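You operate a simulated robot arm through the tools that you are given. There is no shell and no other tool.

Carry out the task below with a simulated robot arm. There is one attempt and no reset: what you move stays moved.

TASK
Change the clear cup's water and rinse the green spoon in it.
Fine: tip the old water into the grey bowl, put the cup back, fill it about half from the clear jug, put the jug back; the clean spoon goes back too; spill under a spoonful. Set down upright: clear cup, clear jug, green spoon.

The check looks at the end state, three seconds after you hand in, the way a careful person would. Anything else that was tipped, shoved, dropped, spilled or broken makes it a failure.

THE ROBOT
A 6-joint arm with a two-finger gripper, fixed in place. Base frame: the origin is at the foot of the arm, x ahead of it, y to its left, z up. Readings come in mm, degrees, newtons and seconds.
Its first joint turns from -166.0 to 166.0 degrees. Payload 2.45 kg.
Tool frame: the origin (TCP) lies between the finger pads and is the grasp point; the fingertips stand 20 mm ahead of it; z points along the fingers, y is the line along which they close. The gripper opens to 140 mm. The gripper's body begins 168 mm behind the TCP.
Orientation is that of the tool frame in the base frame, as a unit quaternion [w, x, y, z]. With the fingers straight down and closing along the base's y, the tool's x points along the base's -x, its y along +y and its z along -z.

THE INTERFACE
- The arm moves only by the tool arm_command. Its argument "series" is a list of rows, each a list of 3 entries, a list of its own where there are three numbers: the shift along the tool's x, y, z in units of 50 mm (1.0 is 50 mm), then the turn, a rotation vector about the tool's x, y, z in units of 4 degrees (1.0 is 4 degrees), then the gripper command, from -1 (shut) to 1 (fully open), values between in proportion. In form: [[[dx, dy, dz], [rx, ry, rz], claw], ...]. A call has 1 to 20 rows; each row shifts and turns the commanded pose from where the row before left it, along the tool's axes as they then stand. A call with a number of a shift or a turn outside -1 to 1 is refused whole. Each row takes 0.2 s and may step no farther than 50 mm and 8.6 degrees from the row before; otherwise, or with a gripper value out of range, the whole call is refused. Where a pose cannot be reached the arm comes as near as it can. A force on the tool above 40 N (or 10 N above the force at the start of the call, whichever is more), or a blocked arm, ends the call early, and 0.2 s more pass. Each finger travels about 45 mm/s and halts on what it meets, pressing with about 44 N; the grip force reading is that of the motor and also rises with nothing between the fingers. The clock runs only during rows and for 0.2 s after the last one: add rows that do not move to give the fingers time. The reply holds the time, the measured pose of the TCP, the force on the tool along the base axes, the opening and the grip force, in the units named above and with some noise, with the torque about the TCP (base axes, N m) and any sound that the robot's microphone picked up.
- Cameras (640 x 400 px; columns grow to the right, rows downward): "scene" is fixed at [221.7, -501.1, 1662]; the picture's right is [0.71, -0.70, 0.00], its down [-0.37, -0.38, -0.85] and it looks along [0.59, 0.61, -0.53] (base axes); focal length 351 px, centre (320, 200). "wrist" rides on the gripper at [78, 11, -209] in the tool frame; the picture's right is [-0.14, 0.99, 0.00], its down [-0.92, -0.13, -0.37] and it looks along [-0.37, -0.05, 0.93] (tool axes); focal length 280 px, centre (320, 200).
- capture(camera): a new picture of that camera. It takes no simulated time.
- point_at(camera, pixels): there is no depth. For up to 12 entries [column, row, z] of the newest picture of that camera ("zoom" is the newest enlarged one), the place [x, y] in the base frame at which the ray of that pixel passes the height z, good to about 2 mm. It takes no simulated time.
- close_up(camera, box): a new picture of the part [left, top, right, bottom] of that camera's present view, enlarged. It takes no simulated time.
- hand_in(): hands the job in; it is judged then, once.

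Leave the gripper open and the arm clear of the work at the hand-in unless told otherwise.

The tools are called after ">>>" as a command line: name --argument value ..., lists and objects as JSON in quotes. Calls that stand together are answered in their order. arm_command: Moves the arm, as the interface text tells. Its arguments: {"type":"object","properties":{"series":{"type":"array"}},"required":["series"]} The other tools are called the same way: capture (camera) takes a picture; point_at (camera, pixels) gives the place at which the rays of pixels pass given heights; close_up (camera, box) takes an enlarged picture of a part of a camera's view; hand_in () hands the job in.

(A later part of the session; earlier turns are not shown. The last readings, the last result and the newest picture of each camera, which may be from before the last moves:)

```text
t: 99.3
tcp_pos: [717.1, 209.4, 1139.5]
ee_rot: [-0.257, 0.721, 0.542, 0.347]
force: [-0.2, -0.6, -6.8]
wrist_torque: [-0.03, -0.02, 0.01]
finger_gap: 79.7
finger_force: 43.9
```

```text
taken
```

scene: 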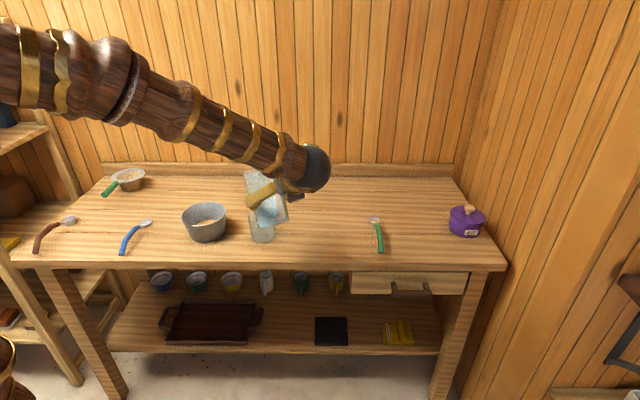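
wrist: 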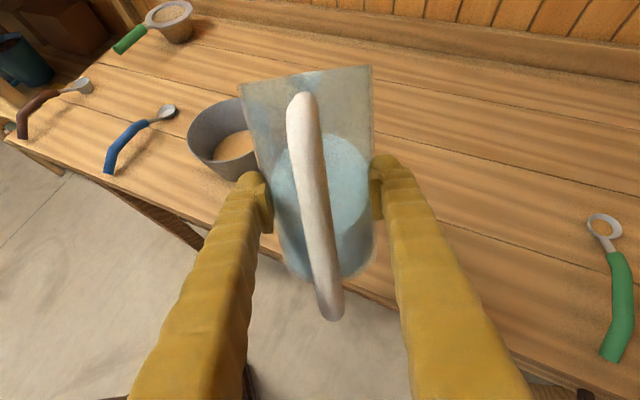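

The gap has dropped to 79.7 mm, which suggests the jug has slid forward along the fingers. Pictures take no simulated time, so I'll look closely before doing anything.

>>> close_up --camera "wrist" --box '[220, 50, 420, 330]'

>>> close_up --camera "scene" --box '[220, 140, 340, 260]'

```text
1.43 times, centred on (320, 190) of wrist
```

zoom: 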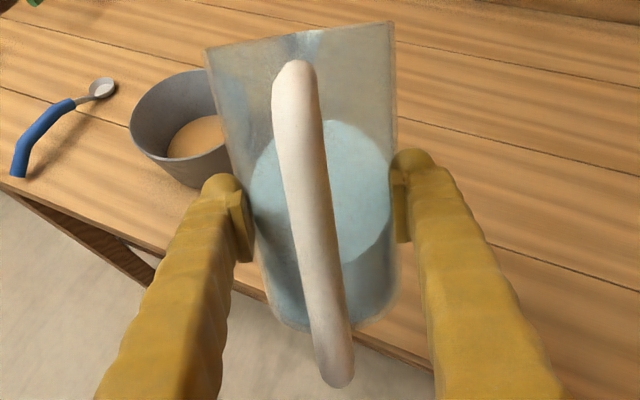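

```text
3.33 times, centred on (280, 200) of scene
```

zoom: 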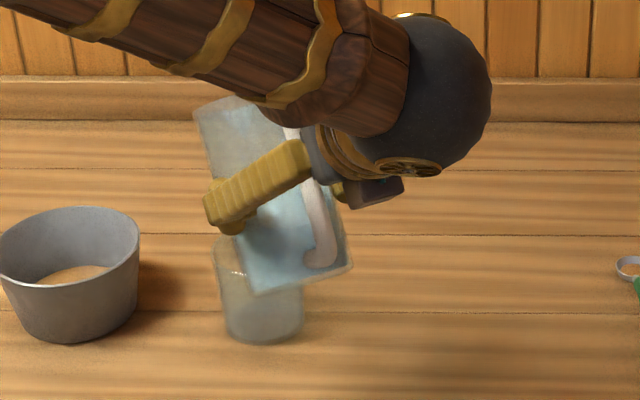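

The fingers now grip the rear part of the cylinder: the jug has slid roughly 20 mm forward. My axis estimate was about 15 mm too near, so the pads were not past its widest point. Tilting it further could squeeze it out. I'll level it right away while moving right, away from the cup, then set it down in its place and regrip deeper.

>>> arm_command --series '[[[0, 0.1, 0.0], [0, 0.8, 0], -1], [[0.02, 0.2, 0.02], [0, 1, 0], -1], [[0.02, 0.3, 0.035], [0, 1, 0], -1], [[0.02, 0.3, 0.035], [0, 1, 0], -1], [[0.02, 0.3, 0.035], [0, 1, 0], -1], [[0.02, 0.3, 0.035], [0, 1, 0], -1], [[0.02, 0.3, 0.035], [0, 1, 0], -1], [[0.01, 0.3, 0.04], [0, 1, 0], -1], [[0.01, 0.3, 0.04], [0, 1, 0], -1], [[0, 0.3, 0.04], [0, 0.95, 0], -1]]'

>>> capture --camera "wrist"

>>> capture --camera "scene"

```text
t: 101.5
tcp_pos: [852.9, 190.3, 1141.5]
ee_rot: [-0.426, 0.562, 0.427, 0.566]
force: [0.3, 0.3, -7.0]
wrist_torque: [-0.12, 0.02, 0.03]
finger_gap: 79.1
finger_force: 44.0
```

```text
taken
```

wrist: 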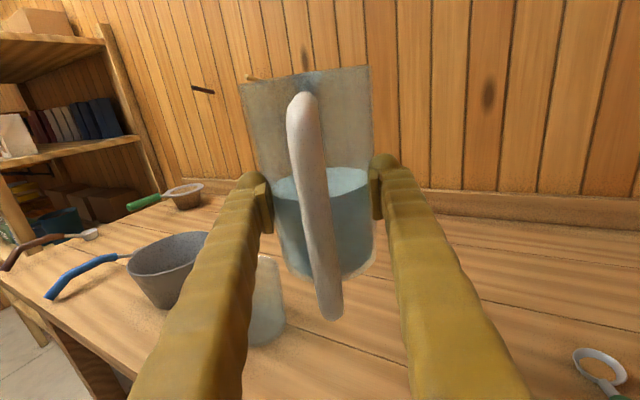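

```text
taken
```

scene: 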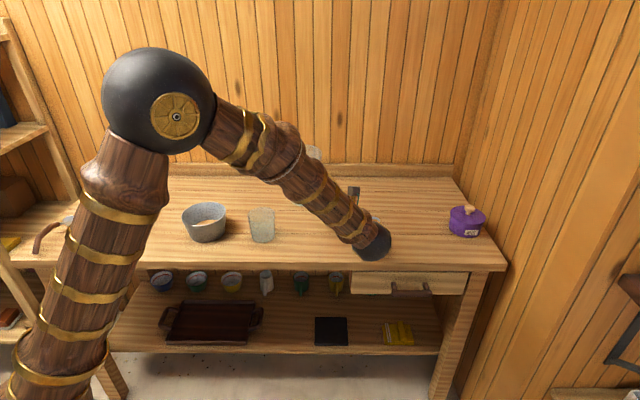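

The jug is level and holding, with the gap steady at 79. I'll move it above its original place (TCP ≈ (913,181), allowing for the forward slide) and lower most of the way.

>>> arm_command --series '[[[0, 0.2, 0.025], [0, 0, 0], -1], [[0, 0.2, 0.025], [0, 0, 0], -1], [[0, 0.2, 0.025], [0, 0, 0], -1], [[0, 0.2, 0.025], [0, 0, 0], -1], [[0, 0.2, 0.025], [0, 0, 0], -1], [[0, 0.2, 0.025], [0, 0, 0], -1], [[-0.1, 0, 0], [0, 0, 0], -1], [[-0.2, 0, 0], [0, 0, 0], -1], [[-0.24, 0, 0], [0, 0, 0], -1], [[-0.24, 0, 0], [0, 0, 0], -1], [[-0.24, 0, 0], [0, 0, 0], -1], [[-0.24, 0, 0], [0, 0, 0], -1], [[-0.24, 0, 0], [0, 0, 0], -1], [[-0.24, 0, 0], [0, 0, 0], -1], [[-0.24, 0, 0], [0, 0, 0], -1], [[-0.24, 0, 0], [0, 0, 0], -1], [[-0.24, 0, 0], [0, 0, 0], -1], [[-0.24, 0, 0], [0, 0, 0], -1], [[-0.2, 0, 0], [0, 0, 0], -1], [[-0.1, 0, 0], [0, 0, 0], -1]]'

>>> capture --camera "wrist"

>>> capture --camera "scene"

```text
t: 105.7
tcp_pos: [913.1, 181.4, 991.9]
ee_rot: [-0.426, 0.563, 0.426, 0.566]
force: [0.6, -0.6, -7.1]
wrist_torque: [-0.09, 0.07, 0.0]
finger_gap: 78.3
finger_force: 44.1
```

```text
taken
```

wrist: 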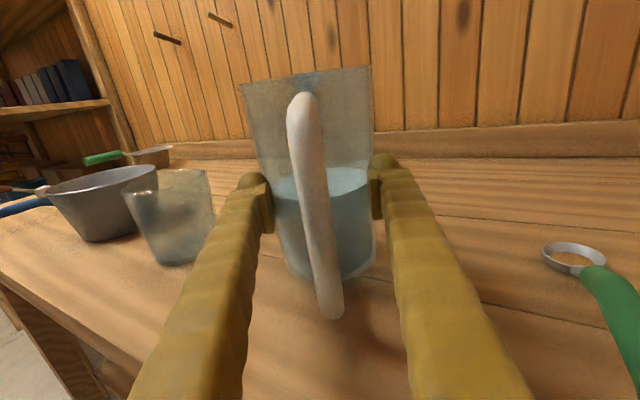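

```text
taken
```

scene: 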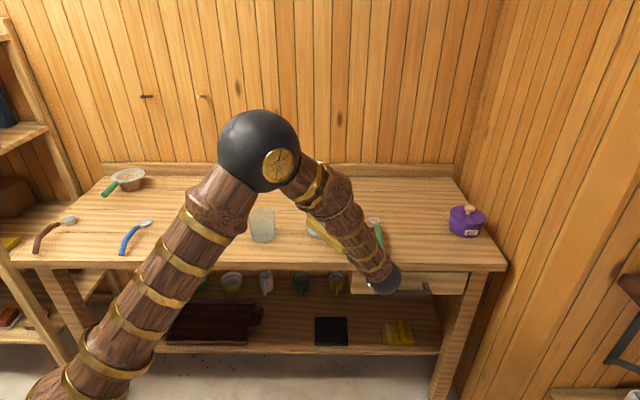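

The grip is stable. About 11 mm to go; I'll lower with small steps.

>>> arm_command --series '[[[-0.04, 0, 0], [0, 0, 0], -1], [[-0.04, 0, 0], [0, 0, 0], -1], [[-0.04, 0, 0], [0, 0, 0], -1], [[-0.04, 0, 0], [0, 0, 0], -1]]'

>>> arm_command --series '[[[-0.02, 0, 0], [0, 0, 0], -1]]'

>>> arm_command --series '[[[-0.02, 0, 0], [0, 0, 0], -1]]'

```text
t: 106.7
tcp_pos: [911.8, 181.5, 985.0]
ee_rot: [-0.426, 0.563, 0.426, 0.566]
force: [0.0, -0.4, -6.5]
wrist_torque: [-0.08, 0.02, 0.0]
finger_gap: 78.4
finger_force: 44.4
```

```text
t: 107.1
tcp_pos: [912.1, 181.2, 983.6]
ee_rot: [-0.426, 0.563, 0.426, 0.566]
force: [0.5, -0.1, -4.5]
wrist_torque: [-0.14, 0.08, -0.02]
finger_gap: 78.2
finger_force: 44.0
```

```text
t: 107.5
tcp_pos: [913.4, 181.2, 983.8]
ee_rot: [-0.426, 0.562, 0.426, 0.567]
force: [1.6, -0.8, 4.7]
wrist_torque: [-0.12, -0.05, -0.02]
finger_gap: 77.9
finger_force: 43.9
```

The jug is on the table (Fz now +4.7). I'll open the fingers.

>>> arm_command --series '[[[0, 0, 0], [0, 0, 0], 0.2], [[0, 0, 0], [0, 0, 0], 0.4], [[0, 0, 0], [0, 0, 0], 0.6], [[0, 0, 0], [0, 0, 0], 0.8], [[0, 0, 0], [0, 0, 0], 1], [[0, 0, 0], [0, 0, 0], 1]]'

>>> capture --camera "wrist"

>>> close_up --camera "scene" --box '[240, 160, 400, 270]'

```text
t: 108.9
tcp_pos: [913.2, 181.6, 983.6]
ee_rot: [-0.425, 0.564, 0.425, 0.566]
force: [-0.1, -0.2, 0.0]
wrist_torque: [0.02, 0.0, -0.04]
finger_gap: 140.0
finger_force: 0.0
```

```text
taken
```

wrist: 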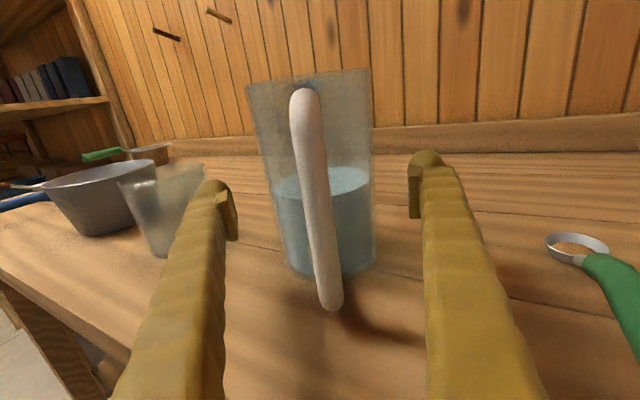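

```text
3.64 times, centred on (320, 215) of scene
```

zoom: 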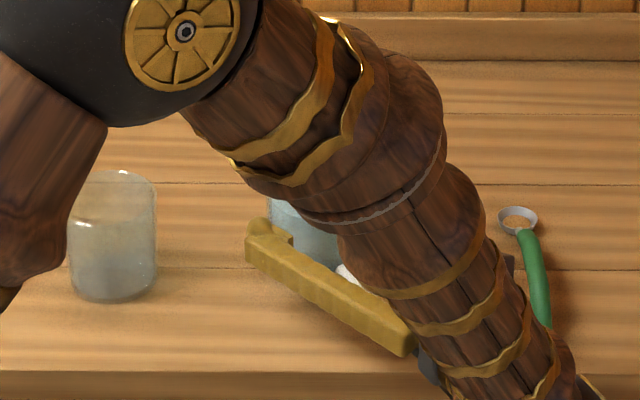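

The jug stands upright. I'll take a close-up to measure where its axis really is, using the base edge on the table.

>>> close_up --camera "wrist" --box '[230, 60, 400, 320]'

>>> close_up --camera "wrist" --box '[260, 180, 400, 290]'

```text
1.54 times, centred on (315, 190) of wrist
```

zoom: 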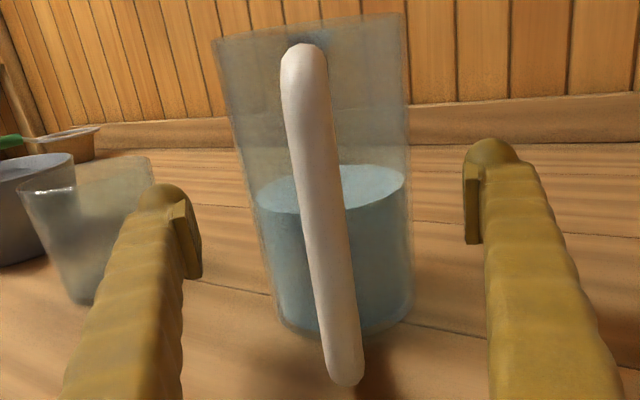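

```text
3.64 times, centred on (330, 235) of wrist
```

zoom: 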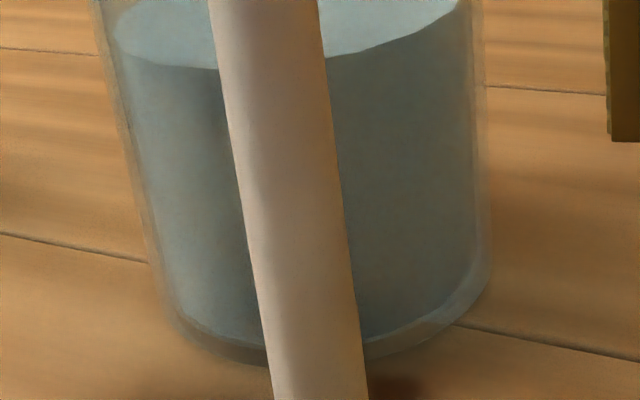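

>>> point_at --camera "zoom" --pixels '[[180, 330, 908], [215, 352, 908], [262, 366, 908], [375, 357, 908], [430, 336, 908], [465, 313, 908], [488, 275, 908], [152, 280, 908]]'

```text
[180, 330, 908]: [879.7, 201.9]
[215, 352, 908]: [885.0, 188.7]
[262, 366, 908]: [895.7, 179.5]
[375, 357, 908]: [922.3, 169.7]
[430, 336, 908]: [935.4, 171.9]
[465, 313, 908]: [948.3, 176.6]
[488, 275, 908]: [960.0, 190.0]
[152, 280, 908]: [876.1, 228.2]
```

Fitting the base circle puts the jug axis at (922,215), 35 mm ahead of the TCP, with the base about 91 mm wide. I'll move the open fingers 47 mm further forward, so the pads reach about 12 mm past the axis, for a deeper grip.

>>> arm_command --series '[[[0, 0, 0.18], [0, 0, 0], 1], [[0, 0, 0.19], [0, 0, 0], 1], [[0, 0, 0.19], [0, 0, 0], 1], [[0, 0, 0.19], [0, 0, 0], 1], [[0, 0, 0.19], [0, 0, 0], 1]]'

>>> capture --camera "wrist"

>>> close_up --camera "scene" --box '[240, 160, 400, 270]'

```text
t: 110.1
tcp_pos: [926.4, 225.5, 982.8]
ee_rot: [-0.425, 0.562, 0.426, 0.567]
force: [0.7, -0.8, 0.1]
wrist_torque: [0.01, -0.01, -0.03]
finger_gap: 139.7
finger_force: 0.1
```

```text
taken
```

wrist: 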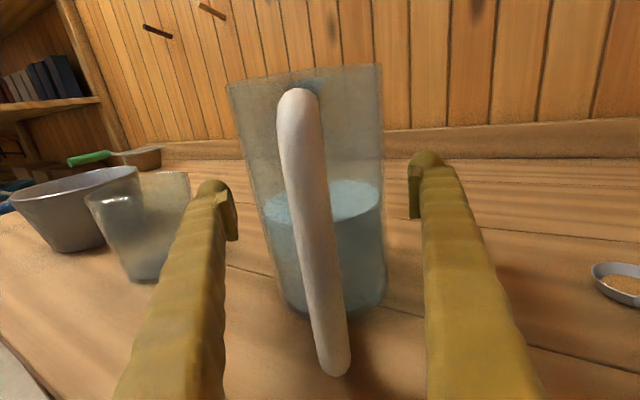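

```text
3.64 times, centred on (320, 215) of scene
```

zoom: 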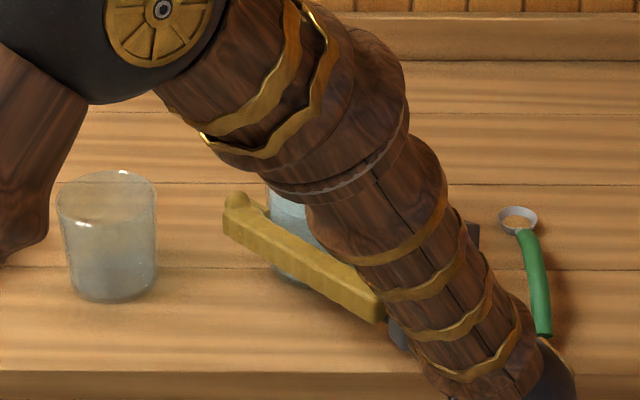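

The view confirms this is about 12 mm deeper than the first grip. I'll go another 9 mm forward for margin, then close.

>>> arm_command --series '[[[0, 0, 0.09], [0, 0, 0], 1], [[0, 0, 0.09], [0, 0, 0], 1], [[0, 0, 0], [0, 0, 0], 0.7], [[0, 0, 0], [0, 0, 0], 0.5], [[0, 0, 0], [0, 0, 0], 0.4], [[0, 0, 0], [0, 0, 0], -1], [[0, 0, 0], [0, 0, 0], -1], [[0, 0, 0], [0, 0, 0], -1], [[0, 0, 0], [0, 0, 0], -1], [[0, 0, 0], [0, 0, 0], -1]]'

>>> capture --camera "wrist"

```text
t: 112.3
tcp_pos: [927.9, 234.5, 983.6]
ee_rot: [-0.426, 0.563, 0.426, 0.566]
force: [1.9, -1.1, -0.1]
wrist_torque: [-0.14, 0.12, 0.11]
finger_gap: 104.5
finger_force: 43.9
```

```text
taken
```

wrist: 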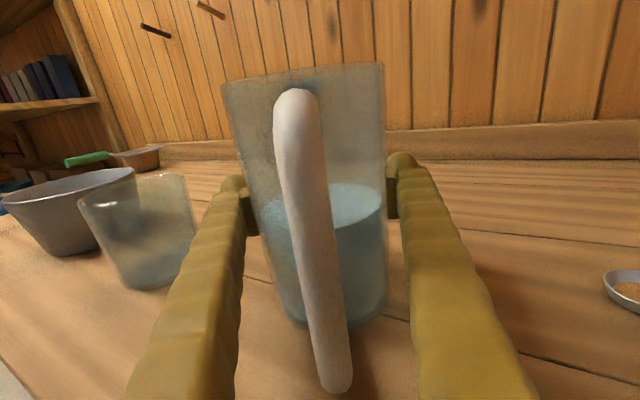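

The gap reads 104.5 mm, wider than the jug, so it's now touching the splayed finger links behind the pads. That's too deep. I'll open, back off about 11 mm so the pads themselves hold the widest line, and close again.

>>> arm_command --series '[[[0, 0, 0], [0, 0, 0], 0.6], [[0, 0, 0], [0, 0, 0], 0.8], [[0, 0, 0], [0, 0, 0], 1], [[0, 0, -0.11], [0, 0, 0], 1], [[0, 0, -0.11], [0, 0, 0], 1], [[0, 0, 0], [0, 0, 0], 1]]'

>>> capture --camera "wrist"

>>> close_up --camera "wrist" --box '[180, 150, 260, 250]'

>>> close_up --camera "wrist" --box '[385, 130, 465, 230]'

```text
t: 113.7
tcp_pos: [924.9, 223.8, 983.5]
ee_rot: [-0.426, 0.562, 0.426, 0.567]
force: [0.9, -0.6, 0.1]
wrist_torque: [-0.03, 0.02, 0.01]
finger_gap: 140.3
finger_force: 0.0
```

```text
taken
```

wrist: 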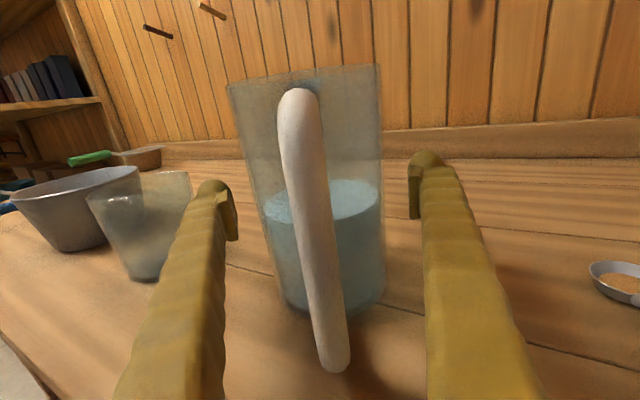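

```text
4.00 times, centred on (220, 200) of wrist
```

zoom: 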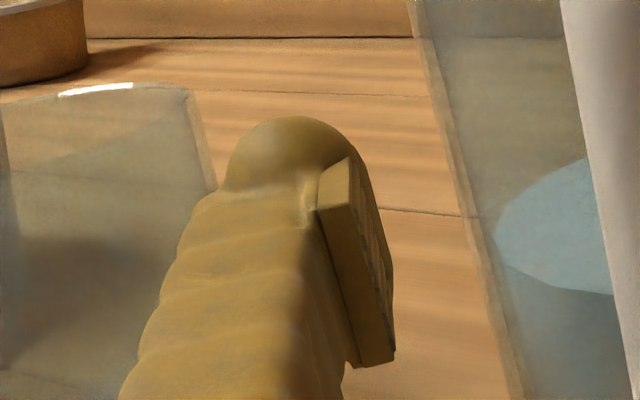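

```text
4.00 times, centred on (425, 180) of wrist
```

zoom: 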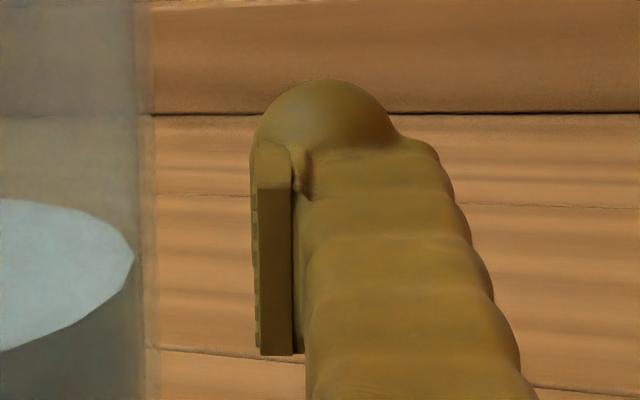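

The close-ups show the pads are short, about 20 mm along the finger, so the jug's widest line must sit on them. I'm now about 8 to 10 mm deeper than the first grip, so I'll close here and read the gap.

>>> arm_command --series '[[[0, 0, 0], [0, 0, 0], 0.7], [[0, 0, 0], [0, 0, 0], 0.5], [[0, 0, 0], [0, 0, 0], 0.4], [[0, 0, 0], [0, 0, 0], -1], [[0, 0, 0], [0, 0, 0], -1], [[0, 0, 0], [0, 0, 0], -1], [[0, 0, 0], [0, 0, 0], -1], [[0, 0, 0], [0, 0, 0], -1]]'

>>> capture --camera "wrist"

>>> close_up --camera "wrist" --box '[210, 140, 410, 265]'

```text
t: 115.5
tcp_pos: [924.7, 223.6, 983.4]
ee_rot: [-0.426, 0.562, 0.427, 0.566]
force: [-1.0, -2.2, 0.0]
wrist_torque: [-0.06, 0.03, -0.01]
finger_gap: 99.9
finger_force: 43.9
```

```text
taken
```

wrist: 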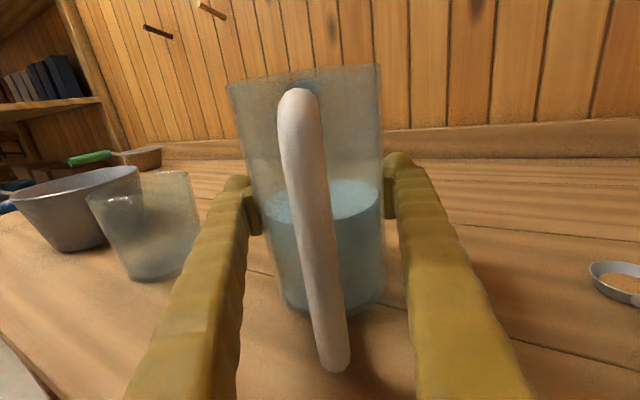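

```text
3.20 times, centred on (310, 202) of wrist
```

zoom: 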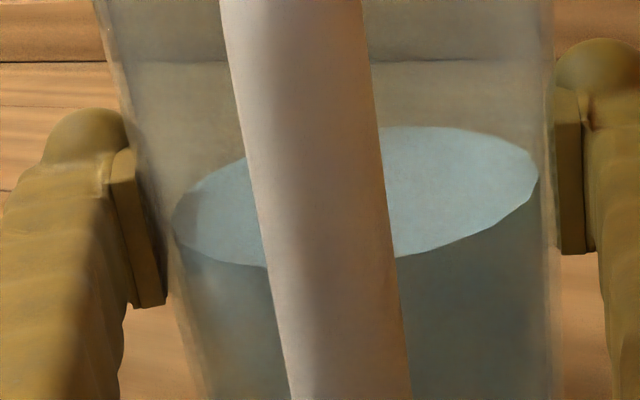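

The gap is 99.9 mm. It narrows steadily as the jug sits further forward, so the fingers are splayed outward at this width and squeeze things toward the tips, which is why pitching down made the jug slide. Rolling sideways with the tool level never loads that direction, and it worked for the cup. So I'll pour over the jug's side rim by rolling left instead. First, a careful test lift with this deeper grip.

>>> arm_command --series '[[[0.03, 0, 0], [0, 0, 0], -1], [[0.03, 0, 0], [0, 0, 0], -1], [[0.03, 0, 0], [0, 0, 0], -1], [[0.03, 0, 0], [0, 0, 0], -1], [[0.04, 0, 0], [0, 0, 0], -1]]'

>>> close_up --camera "wrist" --box '[210, 50, 410, 390]'

```text
t: 116.7
tcp_pos: [925.9, 224.0, 990.4]
ee_rot: [-0.426, 0.562, 0.426, 0.566]
force: [0.1, 0.1, -7.0]
wrist_torque: [0.13, -0.03, -0.01]
finger_gap: 99.8
finger_force: 43.6
```

```text
1.18 times, centred on (310, 220) of wrist
```

zoom: 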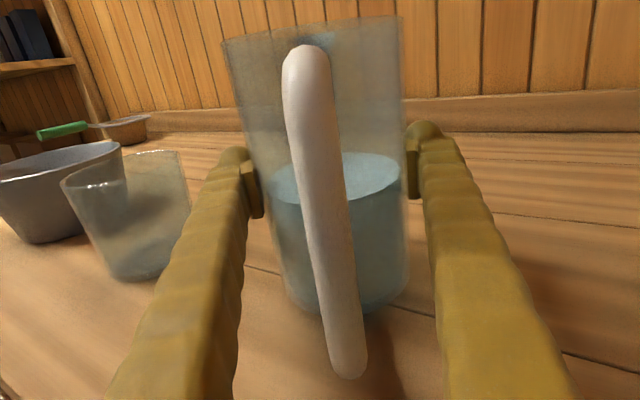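

The lift is clean: gap steady at 99.8 and weight 7 N. I'll lift to z≈1100 over its own place and test a 40° roll to the left there, which is below the pouring angle.

>>> arm_command --series '[[[0.08, 0, 0], [0, 0, 0], -1], [[0.15, 0, 0], [0, 0, 0], -1], [[0.2, 0, 0], [0, 0, 0], -1], [[0.22, 0, 0], [0, 0, 0], -1], [[0.22, 0, 0], [0, 0, 0], -1], [[0.22, 0, 0], [0, 0, 0], -1], [[0.22, 0, 0], [0, 0, 0], -1], [[0.22, 0, 0], [0, 0, 0], -1], [[0.22, 0, 0], [0, 0, 0], -1], [[0.2, 0, 0], [0, 0, 0], -1], [[0.15, 0, 0], [0, 0, 0], -1], [[0.08, 0, 0], [0, 0, 0], -1], [[0, 0, 0], [0, 0, -0.4], -1], [[0, 0, 0], [0, 0, -0.8], -1], [[0, 0, 0], [0, 0, -0.8], -1], [[0, 0, 0], [0, 0, -0.8], -1], [[0, 0, 0], [0, 0, -0.8], -1], [[0, 0, 0], [0, 0, -0.4], -1]]'

>>> capture --camera "wrist"

>>> capture --camera "scene"

```text
t: 120.5
tcp_pos: [925.7, 222.8, 1100.3]
ee_rot: [-0.342, 0.498, 0.5, 0.621]
force: [-0.5, 0.1, -6.5]
wrist_torque: [0.15, -0.03, 0.01]
finger_gap: 99.8
finger_force: 43.8
```

```text
taken
```

wrist: 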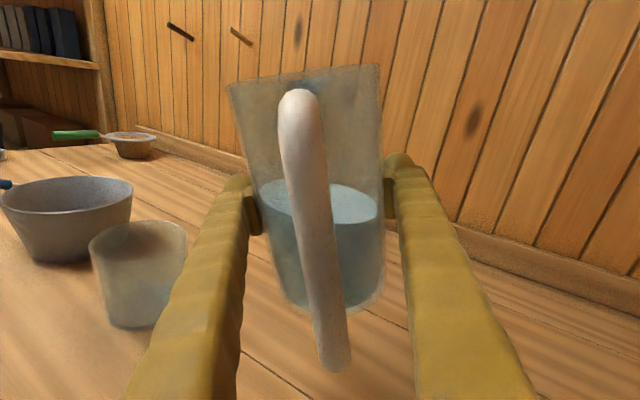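

```text
taken
```

scene: 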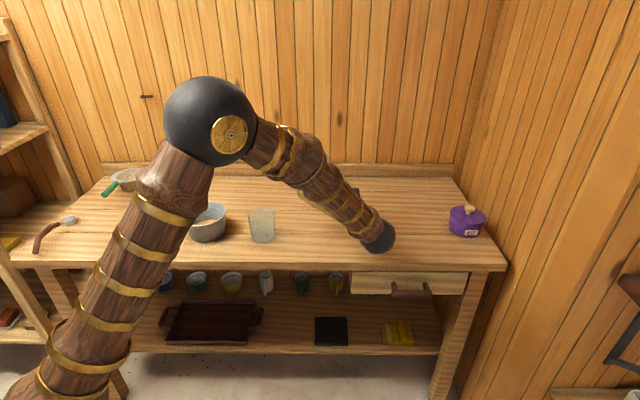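

At 16° of roll there's no slip at all. I'll continue to 45° here and check again.

>>> arm_command --series '[[[0, 0, 0], [0, 0, -0.4], -1], [[0, 0, 0], [0, 0, -0.7], -1], [[0, 0, 0], [0, 0, -0.8], -1], [[0, 0, 0], [0, 0, -0.8], -1], [[0, 0, 0], [0, 0, -0.8], -1], [[0, 0, 0], [0, 0, -0.8], -1], [[0, 0, 0], [0, 0, -0.8], -1], [[0, 0, 0], [0, 0, -0.8], -1], [[0, 0, 0], [0, 0, -0.7], -1], [[0, 0, 0], [0, 0, -0.65], -1], [[0, 0, 0], [0, 0, 0], -1]]'

>>> capture --camera "wrist"

>>> close_up --camera "scene" --box '[230, 130, 420, 270]'

```text
t: 122.9
tcp_pos: [923.6, 224.4, 1099.3]
ee_rot: [-0.177, 0.356, 0.609, 0.686]
force: [-0.1, 1.0, -6.6]
wrist_torque: [0.16, -0.01, -0.02]
finger_gap: 99.6
finger_force: 43.9
```

```text
taken
```

wrist: 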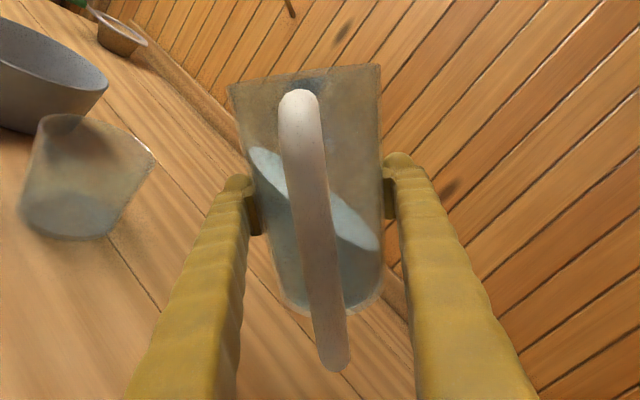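

```text
2.86 times, centred on (325, 200) of scene
```

zoom: 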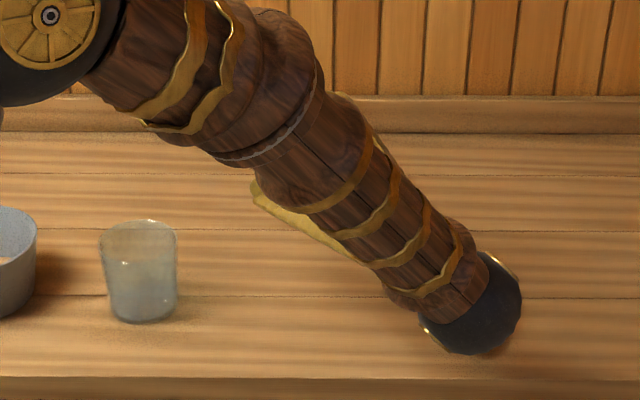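

At 45° of roll the jug hasn't moved in the fingers at all (gap 99.6, same corners in view). I'll carry it toward the cup, to TCP (858,302,1075), so that its low rim will be just short of the cup's centre.

>>> arm_command --series '[[[0.02, -0.04, 0.03], [0, 0, 0], -1], [[0.04, -0.08, 0.06], [0, 0, 0], -1], [[0.06, -0.11, 0.081], [0, 0, 0], -1], [[0.06, -0.11, 0.081], [0, 0, 0], -1], [[0.06, -0.11, 0.081], [0, 0, 0], -1], [[0.06, -0.11, 0.081], [0, 0, 0], -1], [[0.06, -0.11, 0.081], [0, 0, 0], -1], [[0.06, -0.11, 0.081], [0, 0, 0], -1], [[0.06, -0.11, 0.081], [0, 0, 0], -1], [[0.06, -0.11, 0.081], [0, 0, 0], -1], [[0.06, -0.11, 0.081], [0, 0, 0], -1], [[0.06, -0.11, 0.081], [0, 0, 0], -1], [[0.06, -0.11, 0.081], [0, 0, 0], -1], [[0.06, -0.11, 0.081], [0, 0, 0], -1], [[0.04, -0.07, 0.05], [0, 0, 0], -1], [[0.02, -0.03, 0.02], [0, 0, 0], -1]]'

>>> capture --camera "wrist"

>>> capture --camera "scene"

```text
t: 126.3
tcp_pos: [859.1, 301.3, 1075.4]
ee_rot: [-0.176, 0.357, 0.608, 0.687]
force: [0.8, 0.2, -6.2]
wrist_torque: [0.14, 0.0, 0.03]
finger_gap: 99.2
finger_force: 44.3
```

```text
taken
```

wrist: 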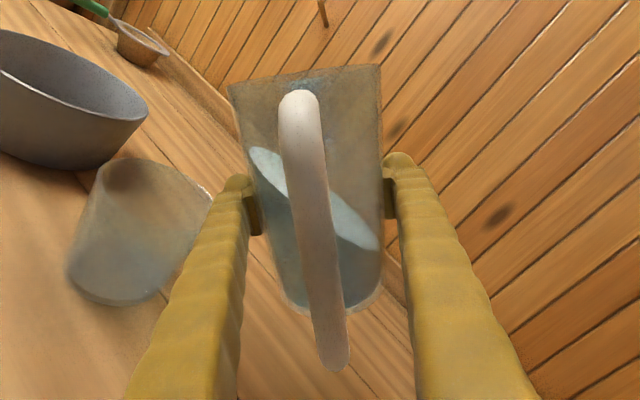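

```text
taken
```

scene: 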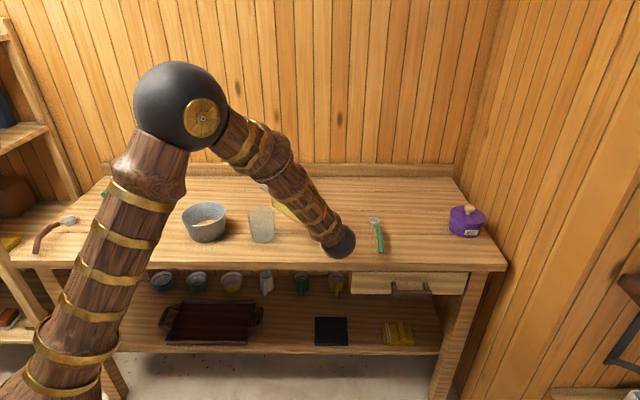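

I'll verify the geometry from this view: the cup's rim edges near (102,172) and (212,198) at z=1005, and the jug's low rim corner near (229,87) at z≈1104.

>>> close_up --camera "wrist" --box '[50, 60, 260, 310]'

>>> point_at --camera "wrist" --pixels '[[102, 172, 1005], [212, 198, 1005], [157, 183, 1005], [229, 87, 1104]]'

```text
1.60 times, centred on (155, 185) of wrist
```

zoom: 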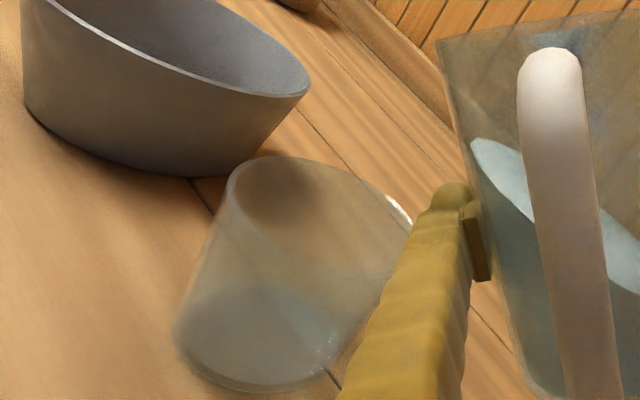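

```text
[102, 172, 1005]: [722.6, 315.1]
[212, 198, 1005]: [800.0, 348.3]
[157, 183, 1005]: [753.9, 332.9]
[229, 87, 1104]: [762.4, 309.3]
```

>>> close_up --camera "scene" --box '[230, 190, 300, 250]'

```text
6.67 times, centred on (265, 220) of scene
```

zoom: 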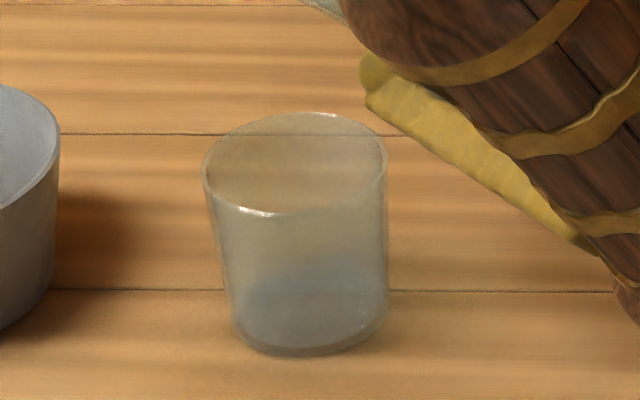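

>>> point_at --camera "zoom" --pixels '[[203, 172, 1005], [387, 158, 1005], [312, 112, 1005], [280, 214, 1005], [295, 164, 1005], [310, 322, 908], [295, 357, 908], [232, 320, 908], [386, 310, 908]]'

```text
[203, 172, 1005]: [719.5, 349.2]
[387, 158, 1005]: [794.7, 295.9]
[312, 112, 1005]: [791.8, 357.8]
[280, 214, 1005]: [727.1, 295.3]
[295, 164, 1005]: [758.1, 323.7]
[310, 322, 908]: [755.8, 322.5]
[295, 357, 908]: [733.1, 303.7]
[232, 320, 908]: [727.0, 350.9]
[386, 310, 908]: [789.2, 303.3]
```

From the scene camera the cup centre is (757,325). I'll shift 6 mm right and 4 mm forward, lower 15 mm, and roll on to about 59°, just before pouring should start.

>>> arm_command --series '[[[-0.1, -0.04, 0.03], [0, 0, 0], -1], [[-0.1, -0.04, 0.03], [0, 0, 0], -1], [[-0.1, -0.04, 0.02], [0, 0, 0], -1], [[0, 0, 0], [0, 0, -0.5], -1], [[0, 0, 0], [0, 0, -0.5], -1], [[0, 0, 0], [0, 0, -0.5], -1], [[0, 0, 0], [0, 0, -0.5], -1], [[0, 0, 0], [0, 0, -0.5], -1], [[0, 0, 0], [0, 0, -0.5], -1], [[0, 0, 0], [0, 0, -0.5], -1], [[0, 0, 0], [0, 0, 0], -1]]'

>>> capture --camera "wrist"

>>> close_up --camera "scene" --box '[210, 160, 350, 260]'

```text
t: 128.7
tcp_pos: [866.9, 303.6, 1059.4]
ee_rot: [-0.091, 0.279, 0.648, 0.703]
force: [-0.7, 0.1, -6.9]
wrist_torque: [0.17, -0.03, 0.01]
finger_gap: 99.4
finger_force: 44.6
```

```text
taken
```

wrist: 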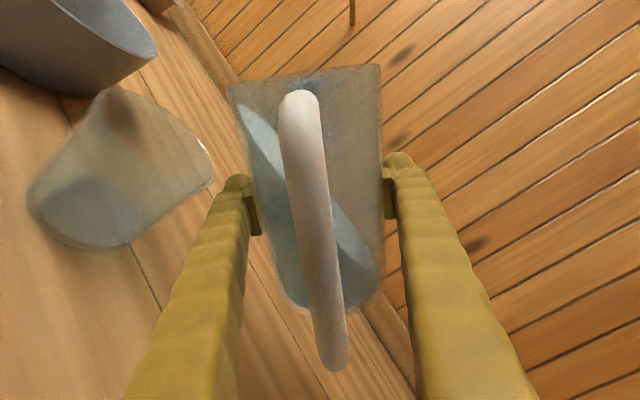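

```text
4.00 times, centred on (280, 210) of scene
```

zoom: 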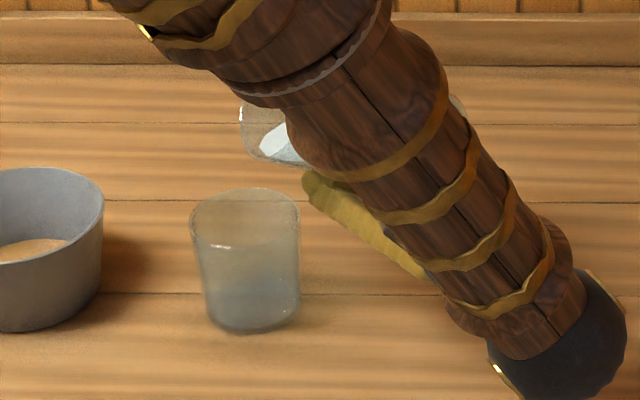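

Water is close to the rim. I'll check where the jug's lowest rim point is (scene zoom ≈ (248,152) at z≈1064) relative to the cup centre (757,325).

>>> point_at --camera "zoom" --pixels '[[243, 130, 1064], [248, 150, 1064], [258, 160, 1064], [275, 165, 1060]]'

>>> close_up --camera "scene" --box '[250, 170, 310, 215]'

```text
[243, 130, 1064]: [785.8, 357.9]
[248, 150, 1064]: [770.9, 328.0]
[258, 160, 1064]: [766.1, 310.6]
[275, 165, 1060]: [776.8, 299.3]
```

```text
8.89 times, centred on (280, 192) of scene
```

zoom: 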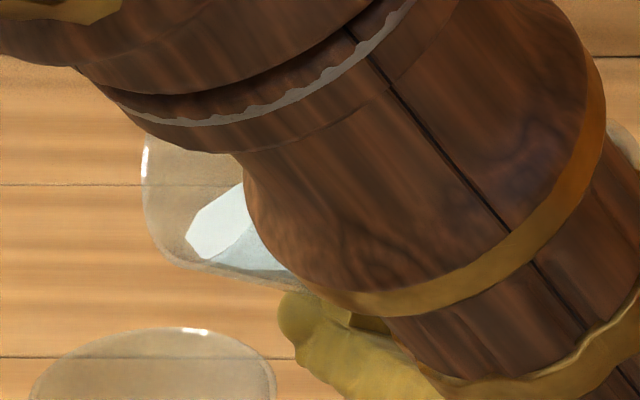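

The low rim is at about (767,322), roughly 10 mm short of the cup's centre, which is good. I'll roll slowly, 1.2° per row, watching for the stream.

>>> arm_command --series '[[[0, 0, 0], [0, 0, -0.3], -1], [[0, 0, 0], [0, 0, -0.3], -1], [[0, 0, 0], [0, 0, -0.3], -1], [[0, 0, 0], [0, 0, -0.3], -1]]'

>>> capture --camera "wrist"

>>> close_up --camera "scene" --box '[220, 165, 320, 250]'

```text
t: 129.7
tcp_pos: [866.1, 302.6, 1059.5]
ee_rot: [-0.062, 0.253, 0.659, 0.706]
force: [-0.7, -0.1, -6.0]
wrist_torque: [0.18, -0.02, -0.01]
finger_gap: 99.6
finger_force: 43.6
```

```text
taken
```

wrist: 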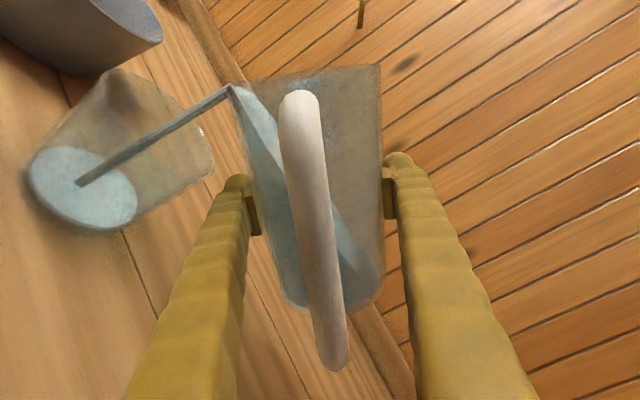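

```text
4.71 times, centred on (270, 208) of scene
```

zoom: 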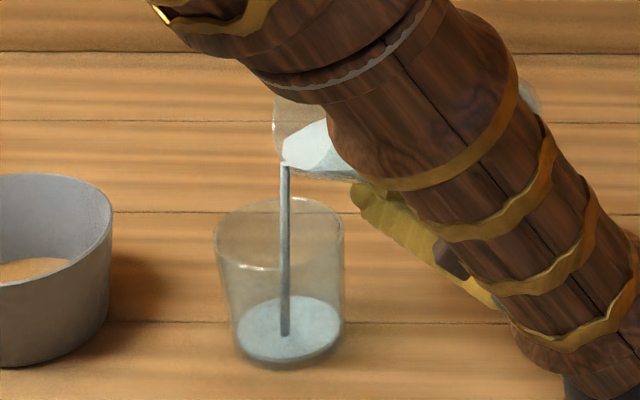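

A clean stream is falling into the centre of the cup. I'll hold the tilt briefly and watch the level.

>>> arm_command --series '[[[0, 0, 0], [0, 0, 0], -1], [[0, 0, 0], [0, 0, 0], -1]]'

>>> close_up --camera "scene" --box '[220, 165, 320, 250]'

```text
t: 130.3
tcp_pos: [866.9, 303.4, 1060.7]
ee_rot: [-0.063, 0.253, 0.658, 0.706]
force: [0.1, 0.0, -6.4]
wrist_torque: [0.14, 0.01, 0.02]
finger_gap: 99.1
finger_force: 43.5
```

```text
4.71 times, centred on (270, 208) of scene
```

zoom: 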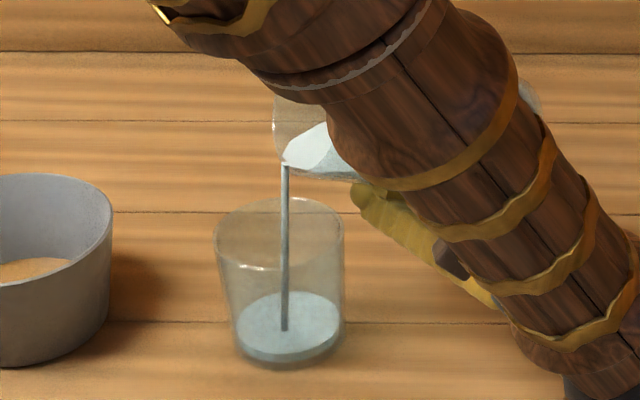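

The cup is about 10% full and the stream is thin and steady. I'll roll a few degrees more.

>>> arm_command --series '[[[0, 0, 0], [0, 0, -0.25], -1], [[0, 0, 0], [0, 0, -0.25], -1], [[0, 0, 0], [0, 0, -0.25], -1], [[0, 0, 0], [0, 0, 0], -1]]'

>>> close_up --camera "scene" --box '[220, 165, 320, 250]'

>>> capture --camera "wrist"

```text
t: 131.3
tcp_pos: [865.2, 301.9, 1060.1]
ee_rot: [-0.043, 0.236, 0.665, 0.708]
force: [-0.5, -0.8, -6.5]
wrist_torque: [0.18, 0.01, 0.01]
finger_gap: 99.3
finger_force: 43.8
```

```text
4.71 times, centred on (270, 208) of scene
```

zoom: 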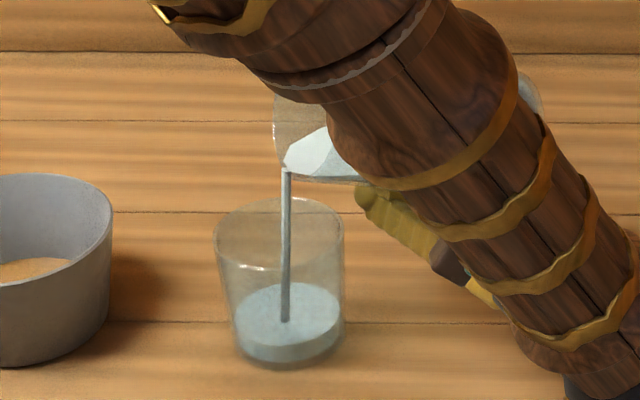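

```text
taken
```

wrist: 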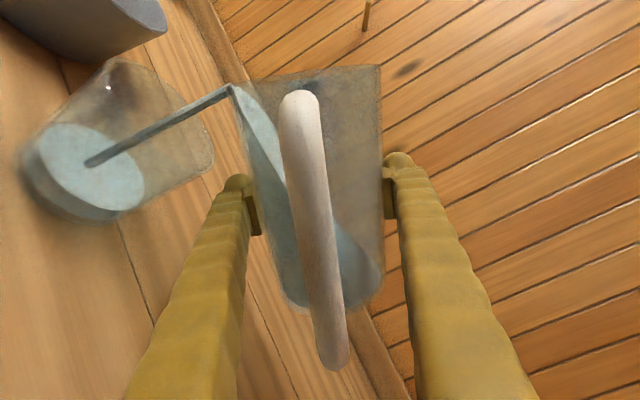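

About 20% full, all going into the cup. I'll continue.

>>> arm_command --series '[[[0, 0, 0], [0, 0, -0.25], -1], [[0, 0, 0], [0, 0, -0.25], -1], [[0, 0, 0], [0, 0, -0.25], -1], [[0, 0, 0], [0, 0, 0], -1]]'

>>> close_up --camera "scene" --box '[220, 165, 320, 250]'

```text
t: 132.3
tcp_pos: [866.5, 302.8, 1060.4]
ee_rot: [-0.025, 0.218, 0.671, 0.708]
force: [0.1, 0.0, -6.1]
wrist_torque: [0.12, 0.02, 0.01]
finger_gap: 98.9
finger_force: 44.1
```

```text
4.71 times, centred on (270, 208) of scene
```

zoom: 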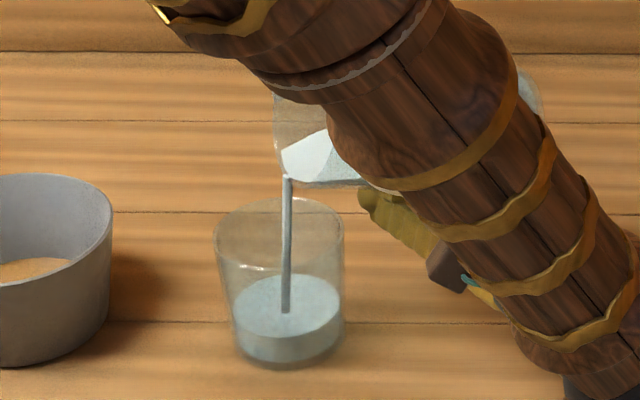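

About 27% full. I'll continue with a bit more tilt.

>>> arm_command --series '[[[0, 0, 0], [0, 0, -0.25], -1], [[0, 0, 0], [0, 0, -0.25], -1], [[0, 0, 0], [0, 0, -0.25], -1], [[0, 0, 0], [0, 0, -0.25], -1], [[0, 0, 0], [0, 0, 0], -1]]'

>>> close_up --camera "scene" --box '[220, 165, 320, 250]'

```text
t: 133.5
tcp_pos: [866.3, 303.7, 1061.1]
ee_rot: [0.0, 0.194, 0.678, 0.709]
force: [1.1, -0.5, -5.9]
wrist_torque: [0.18, 0.02, -0.01]
finger_gap: 99.1
finger_force: 44.5
```

```text
4.71 times, centred on (270, 208) of scene
```

zoom: 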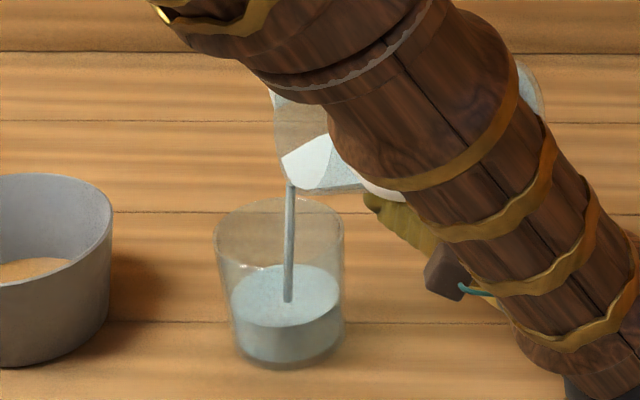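

About 36% full. One more small step.

>>> arm_command --series '[[[0, 0, 0], [0, 0, -0.25], -1], [[0, 0, 0], [0, 0, -0.25], -1], [[0, 0, 0], [0, 0, -0.25], -1], [[0, 0, 0], [0, 0, -0.1], -1]]'

>>> close_up --camera "scene" --box '[220, 165, 320, 250]'

>>> capture --camera "wrist"

```text
t: 134.5
tcp_pos: [867.0, 303.3, 1061.0]
ee_rot: [0.021, 0.174, 0.685, 0.708]
force: [-0.5, 0.1, -5.3]
wrist_torque: [0.12, 0.0, 0.01]
finger_gap: 99.5
finger_force: 44.3
```

```text
4.71 times, centred on (270, 208) of scene
```

zoom: 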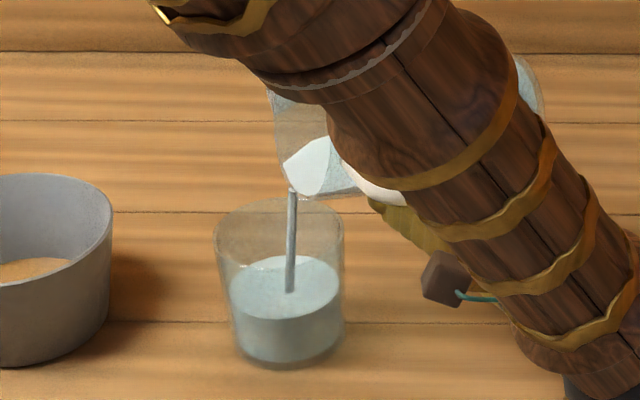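

```text
taken
```

wrist: 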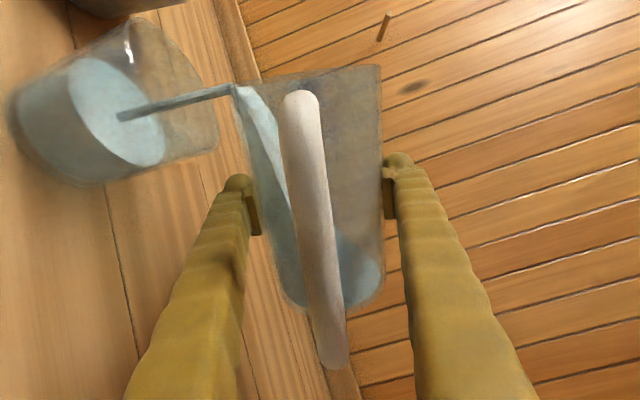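

About 46% full with the stream still running. I'll roll back now so it ends near half.

>>> arm_command --series '[[[0, 0, 0], [0, 0, 0.6], -1], [[0, 0, 0], [0, 0, 0.8], -1], [[0, 0, 0], [0, 0, 0.8], -1], [[0, 0, 0], [0, 0, 0.8], -1], [[0, 0, 0], [0, 0, 0.8], -1], [[0, 0, 0], [0, 0, 0.8], -1], [[0, 0, 0], [0, 0, 0.8], -1], [[0, 0, 0], [0, 0, 0.6], -1], [[0, 0, 0], [0, 0, 0], -1]]'

>>> close_up --camera "scene" --box '[220, 165, 320, 250]'

>>> capture --camera "wrist"

```text
t: 136.5
tcp_pos: [867.1, 303.0, 1061.0]
ee_rot: [-0.126, 0.313, 0.632, 0.697]
force: [0.4, -0.2, -5.0]
wrist_torque: [0.09, 0.02, 0.02]
finger_gap: 98.9
finger_force: 44.3
```

```text
4.71 times, centred on (270, 208) of scene
```

zoom: 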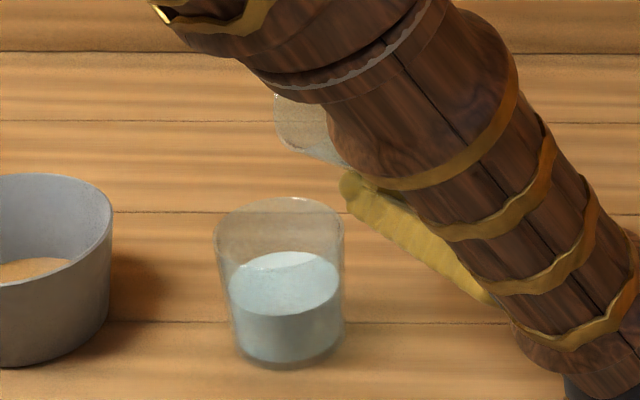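

```text
taken
```

wrist: 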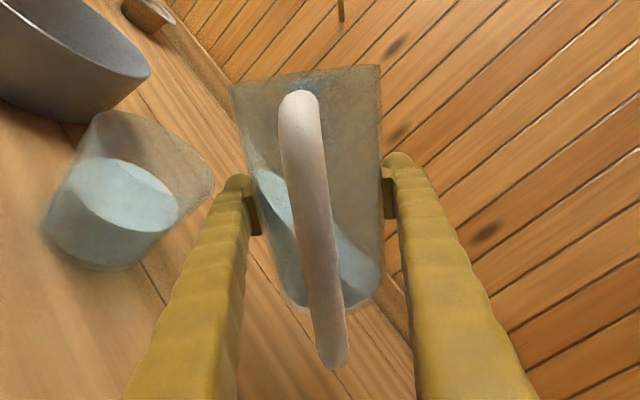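

The pour has stopped cleanly. I'll check the water level height from the surface centre at zoom (285,283).

>>> close_up --camera "scene" --box '[240, 195, 290, 245]'

```text
8.00 times, centred on (265, 220) of scene
```

zoom: 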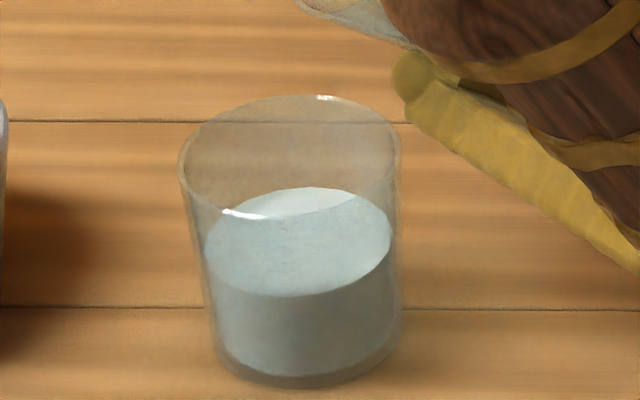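

>>> point_at --camera "zoom" --pixels '[[298, 242, 945], [298, 242, 955], [298, 242, 965], [205, 250, 955], [392, 235, 955], [318, 187, 955], [285, 296, 955], [291, 156, 1005]]'

```text
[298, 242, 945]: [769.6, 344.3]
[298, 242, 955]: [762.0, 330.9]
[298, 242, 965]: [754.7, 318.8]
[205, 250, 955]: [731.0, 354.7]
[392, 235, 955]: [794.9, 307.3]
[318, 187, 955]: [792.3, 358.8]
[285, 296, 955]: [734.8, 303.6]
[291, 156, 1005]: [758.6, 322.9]
```

The water surface is at z≈960 in a cup spanning 912 to 1005, so it's about half full. Now I'll return the jug: roll back 26° over the cup first, then the rest while moving right.

>>> arm_command --series '[[[0, 0, 0], [0, 0, 0.5], -1], [[0, 0, 0], [0, 0, 0.8], -1], [[0, 0, 0], [0, 0, 0.8], -1], [[0, 0, 0], [0, 0, 0.8], -1], [[0, 0, 0], [0, 0, 0.8], -1], [[0, 0, 0], [0, 0, 0.8], -1], [[0, 0, 0], [0, 0, 0.8], -1], [[0, 0, 0], [0, 0, 0.8], -1], [[0, 0.1, 0], [0, 0, 0.8], -1], [[0, 0.15, 0], [0, 0, 0.8], -1], [[0, 0.2, 0], [0, 0, 0.8], -1], [[0, 0.2, 0], [0, 0, 0.8], -1], [[0, 0.2, 0], [0, 0, 0.8], -1], [[0, 0.2, 0], [0, 0, 0.8], -1], [[0, 0.2, 0], [0, 0, 0.8], -1], [[0, 0.2, 0], [0, 0, 0.8], -1], [[0, 0.1, 0], [0, 0, 0.65], -1], [[0, 0.05, 0], [0, 0, 0.2], -1], [[0, 0, 0], [0, 0, 0], -1]]'

>>> capture --camera "wrist"

>>> capture --camera "scene"

```text
t: 140.5
tcp_pos: [939.8, 280.7, 1080.9]
ee_rot: [-0.426, 0.563, 0.424, 0.566]
force: [0.2, 0.2, -4.2]
wrist_torque: [0.08, 0.0, 0.01]
finger_gap: 98.9
finger_force: 44.2
```

```text
taken
```

wrist: 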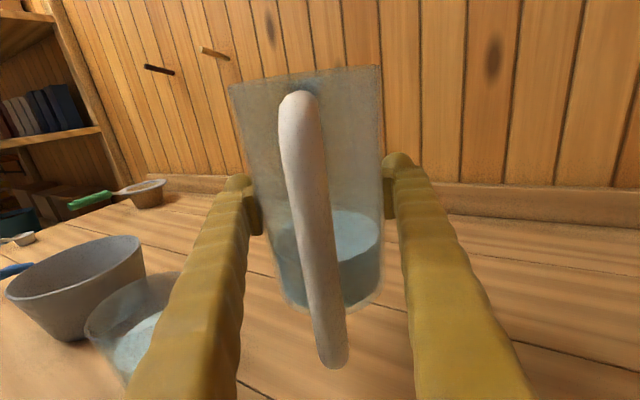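

```text
taken
```

scene: 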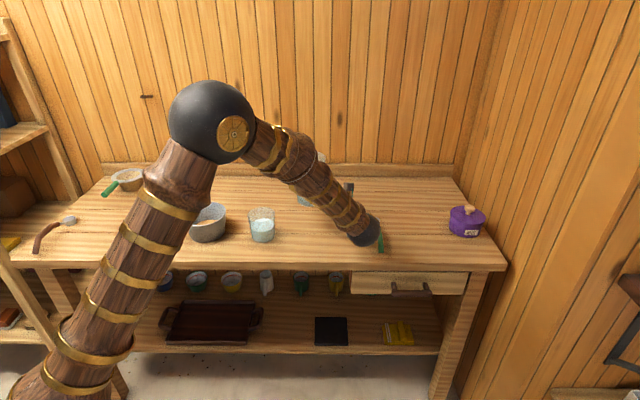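

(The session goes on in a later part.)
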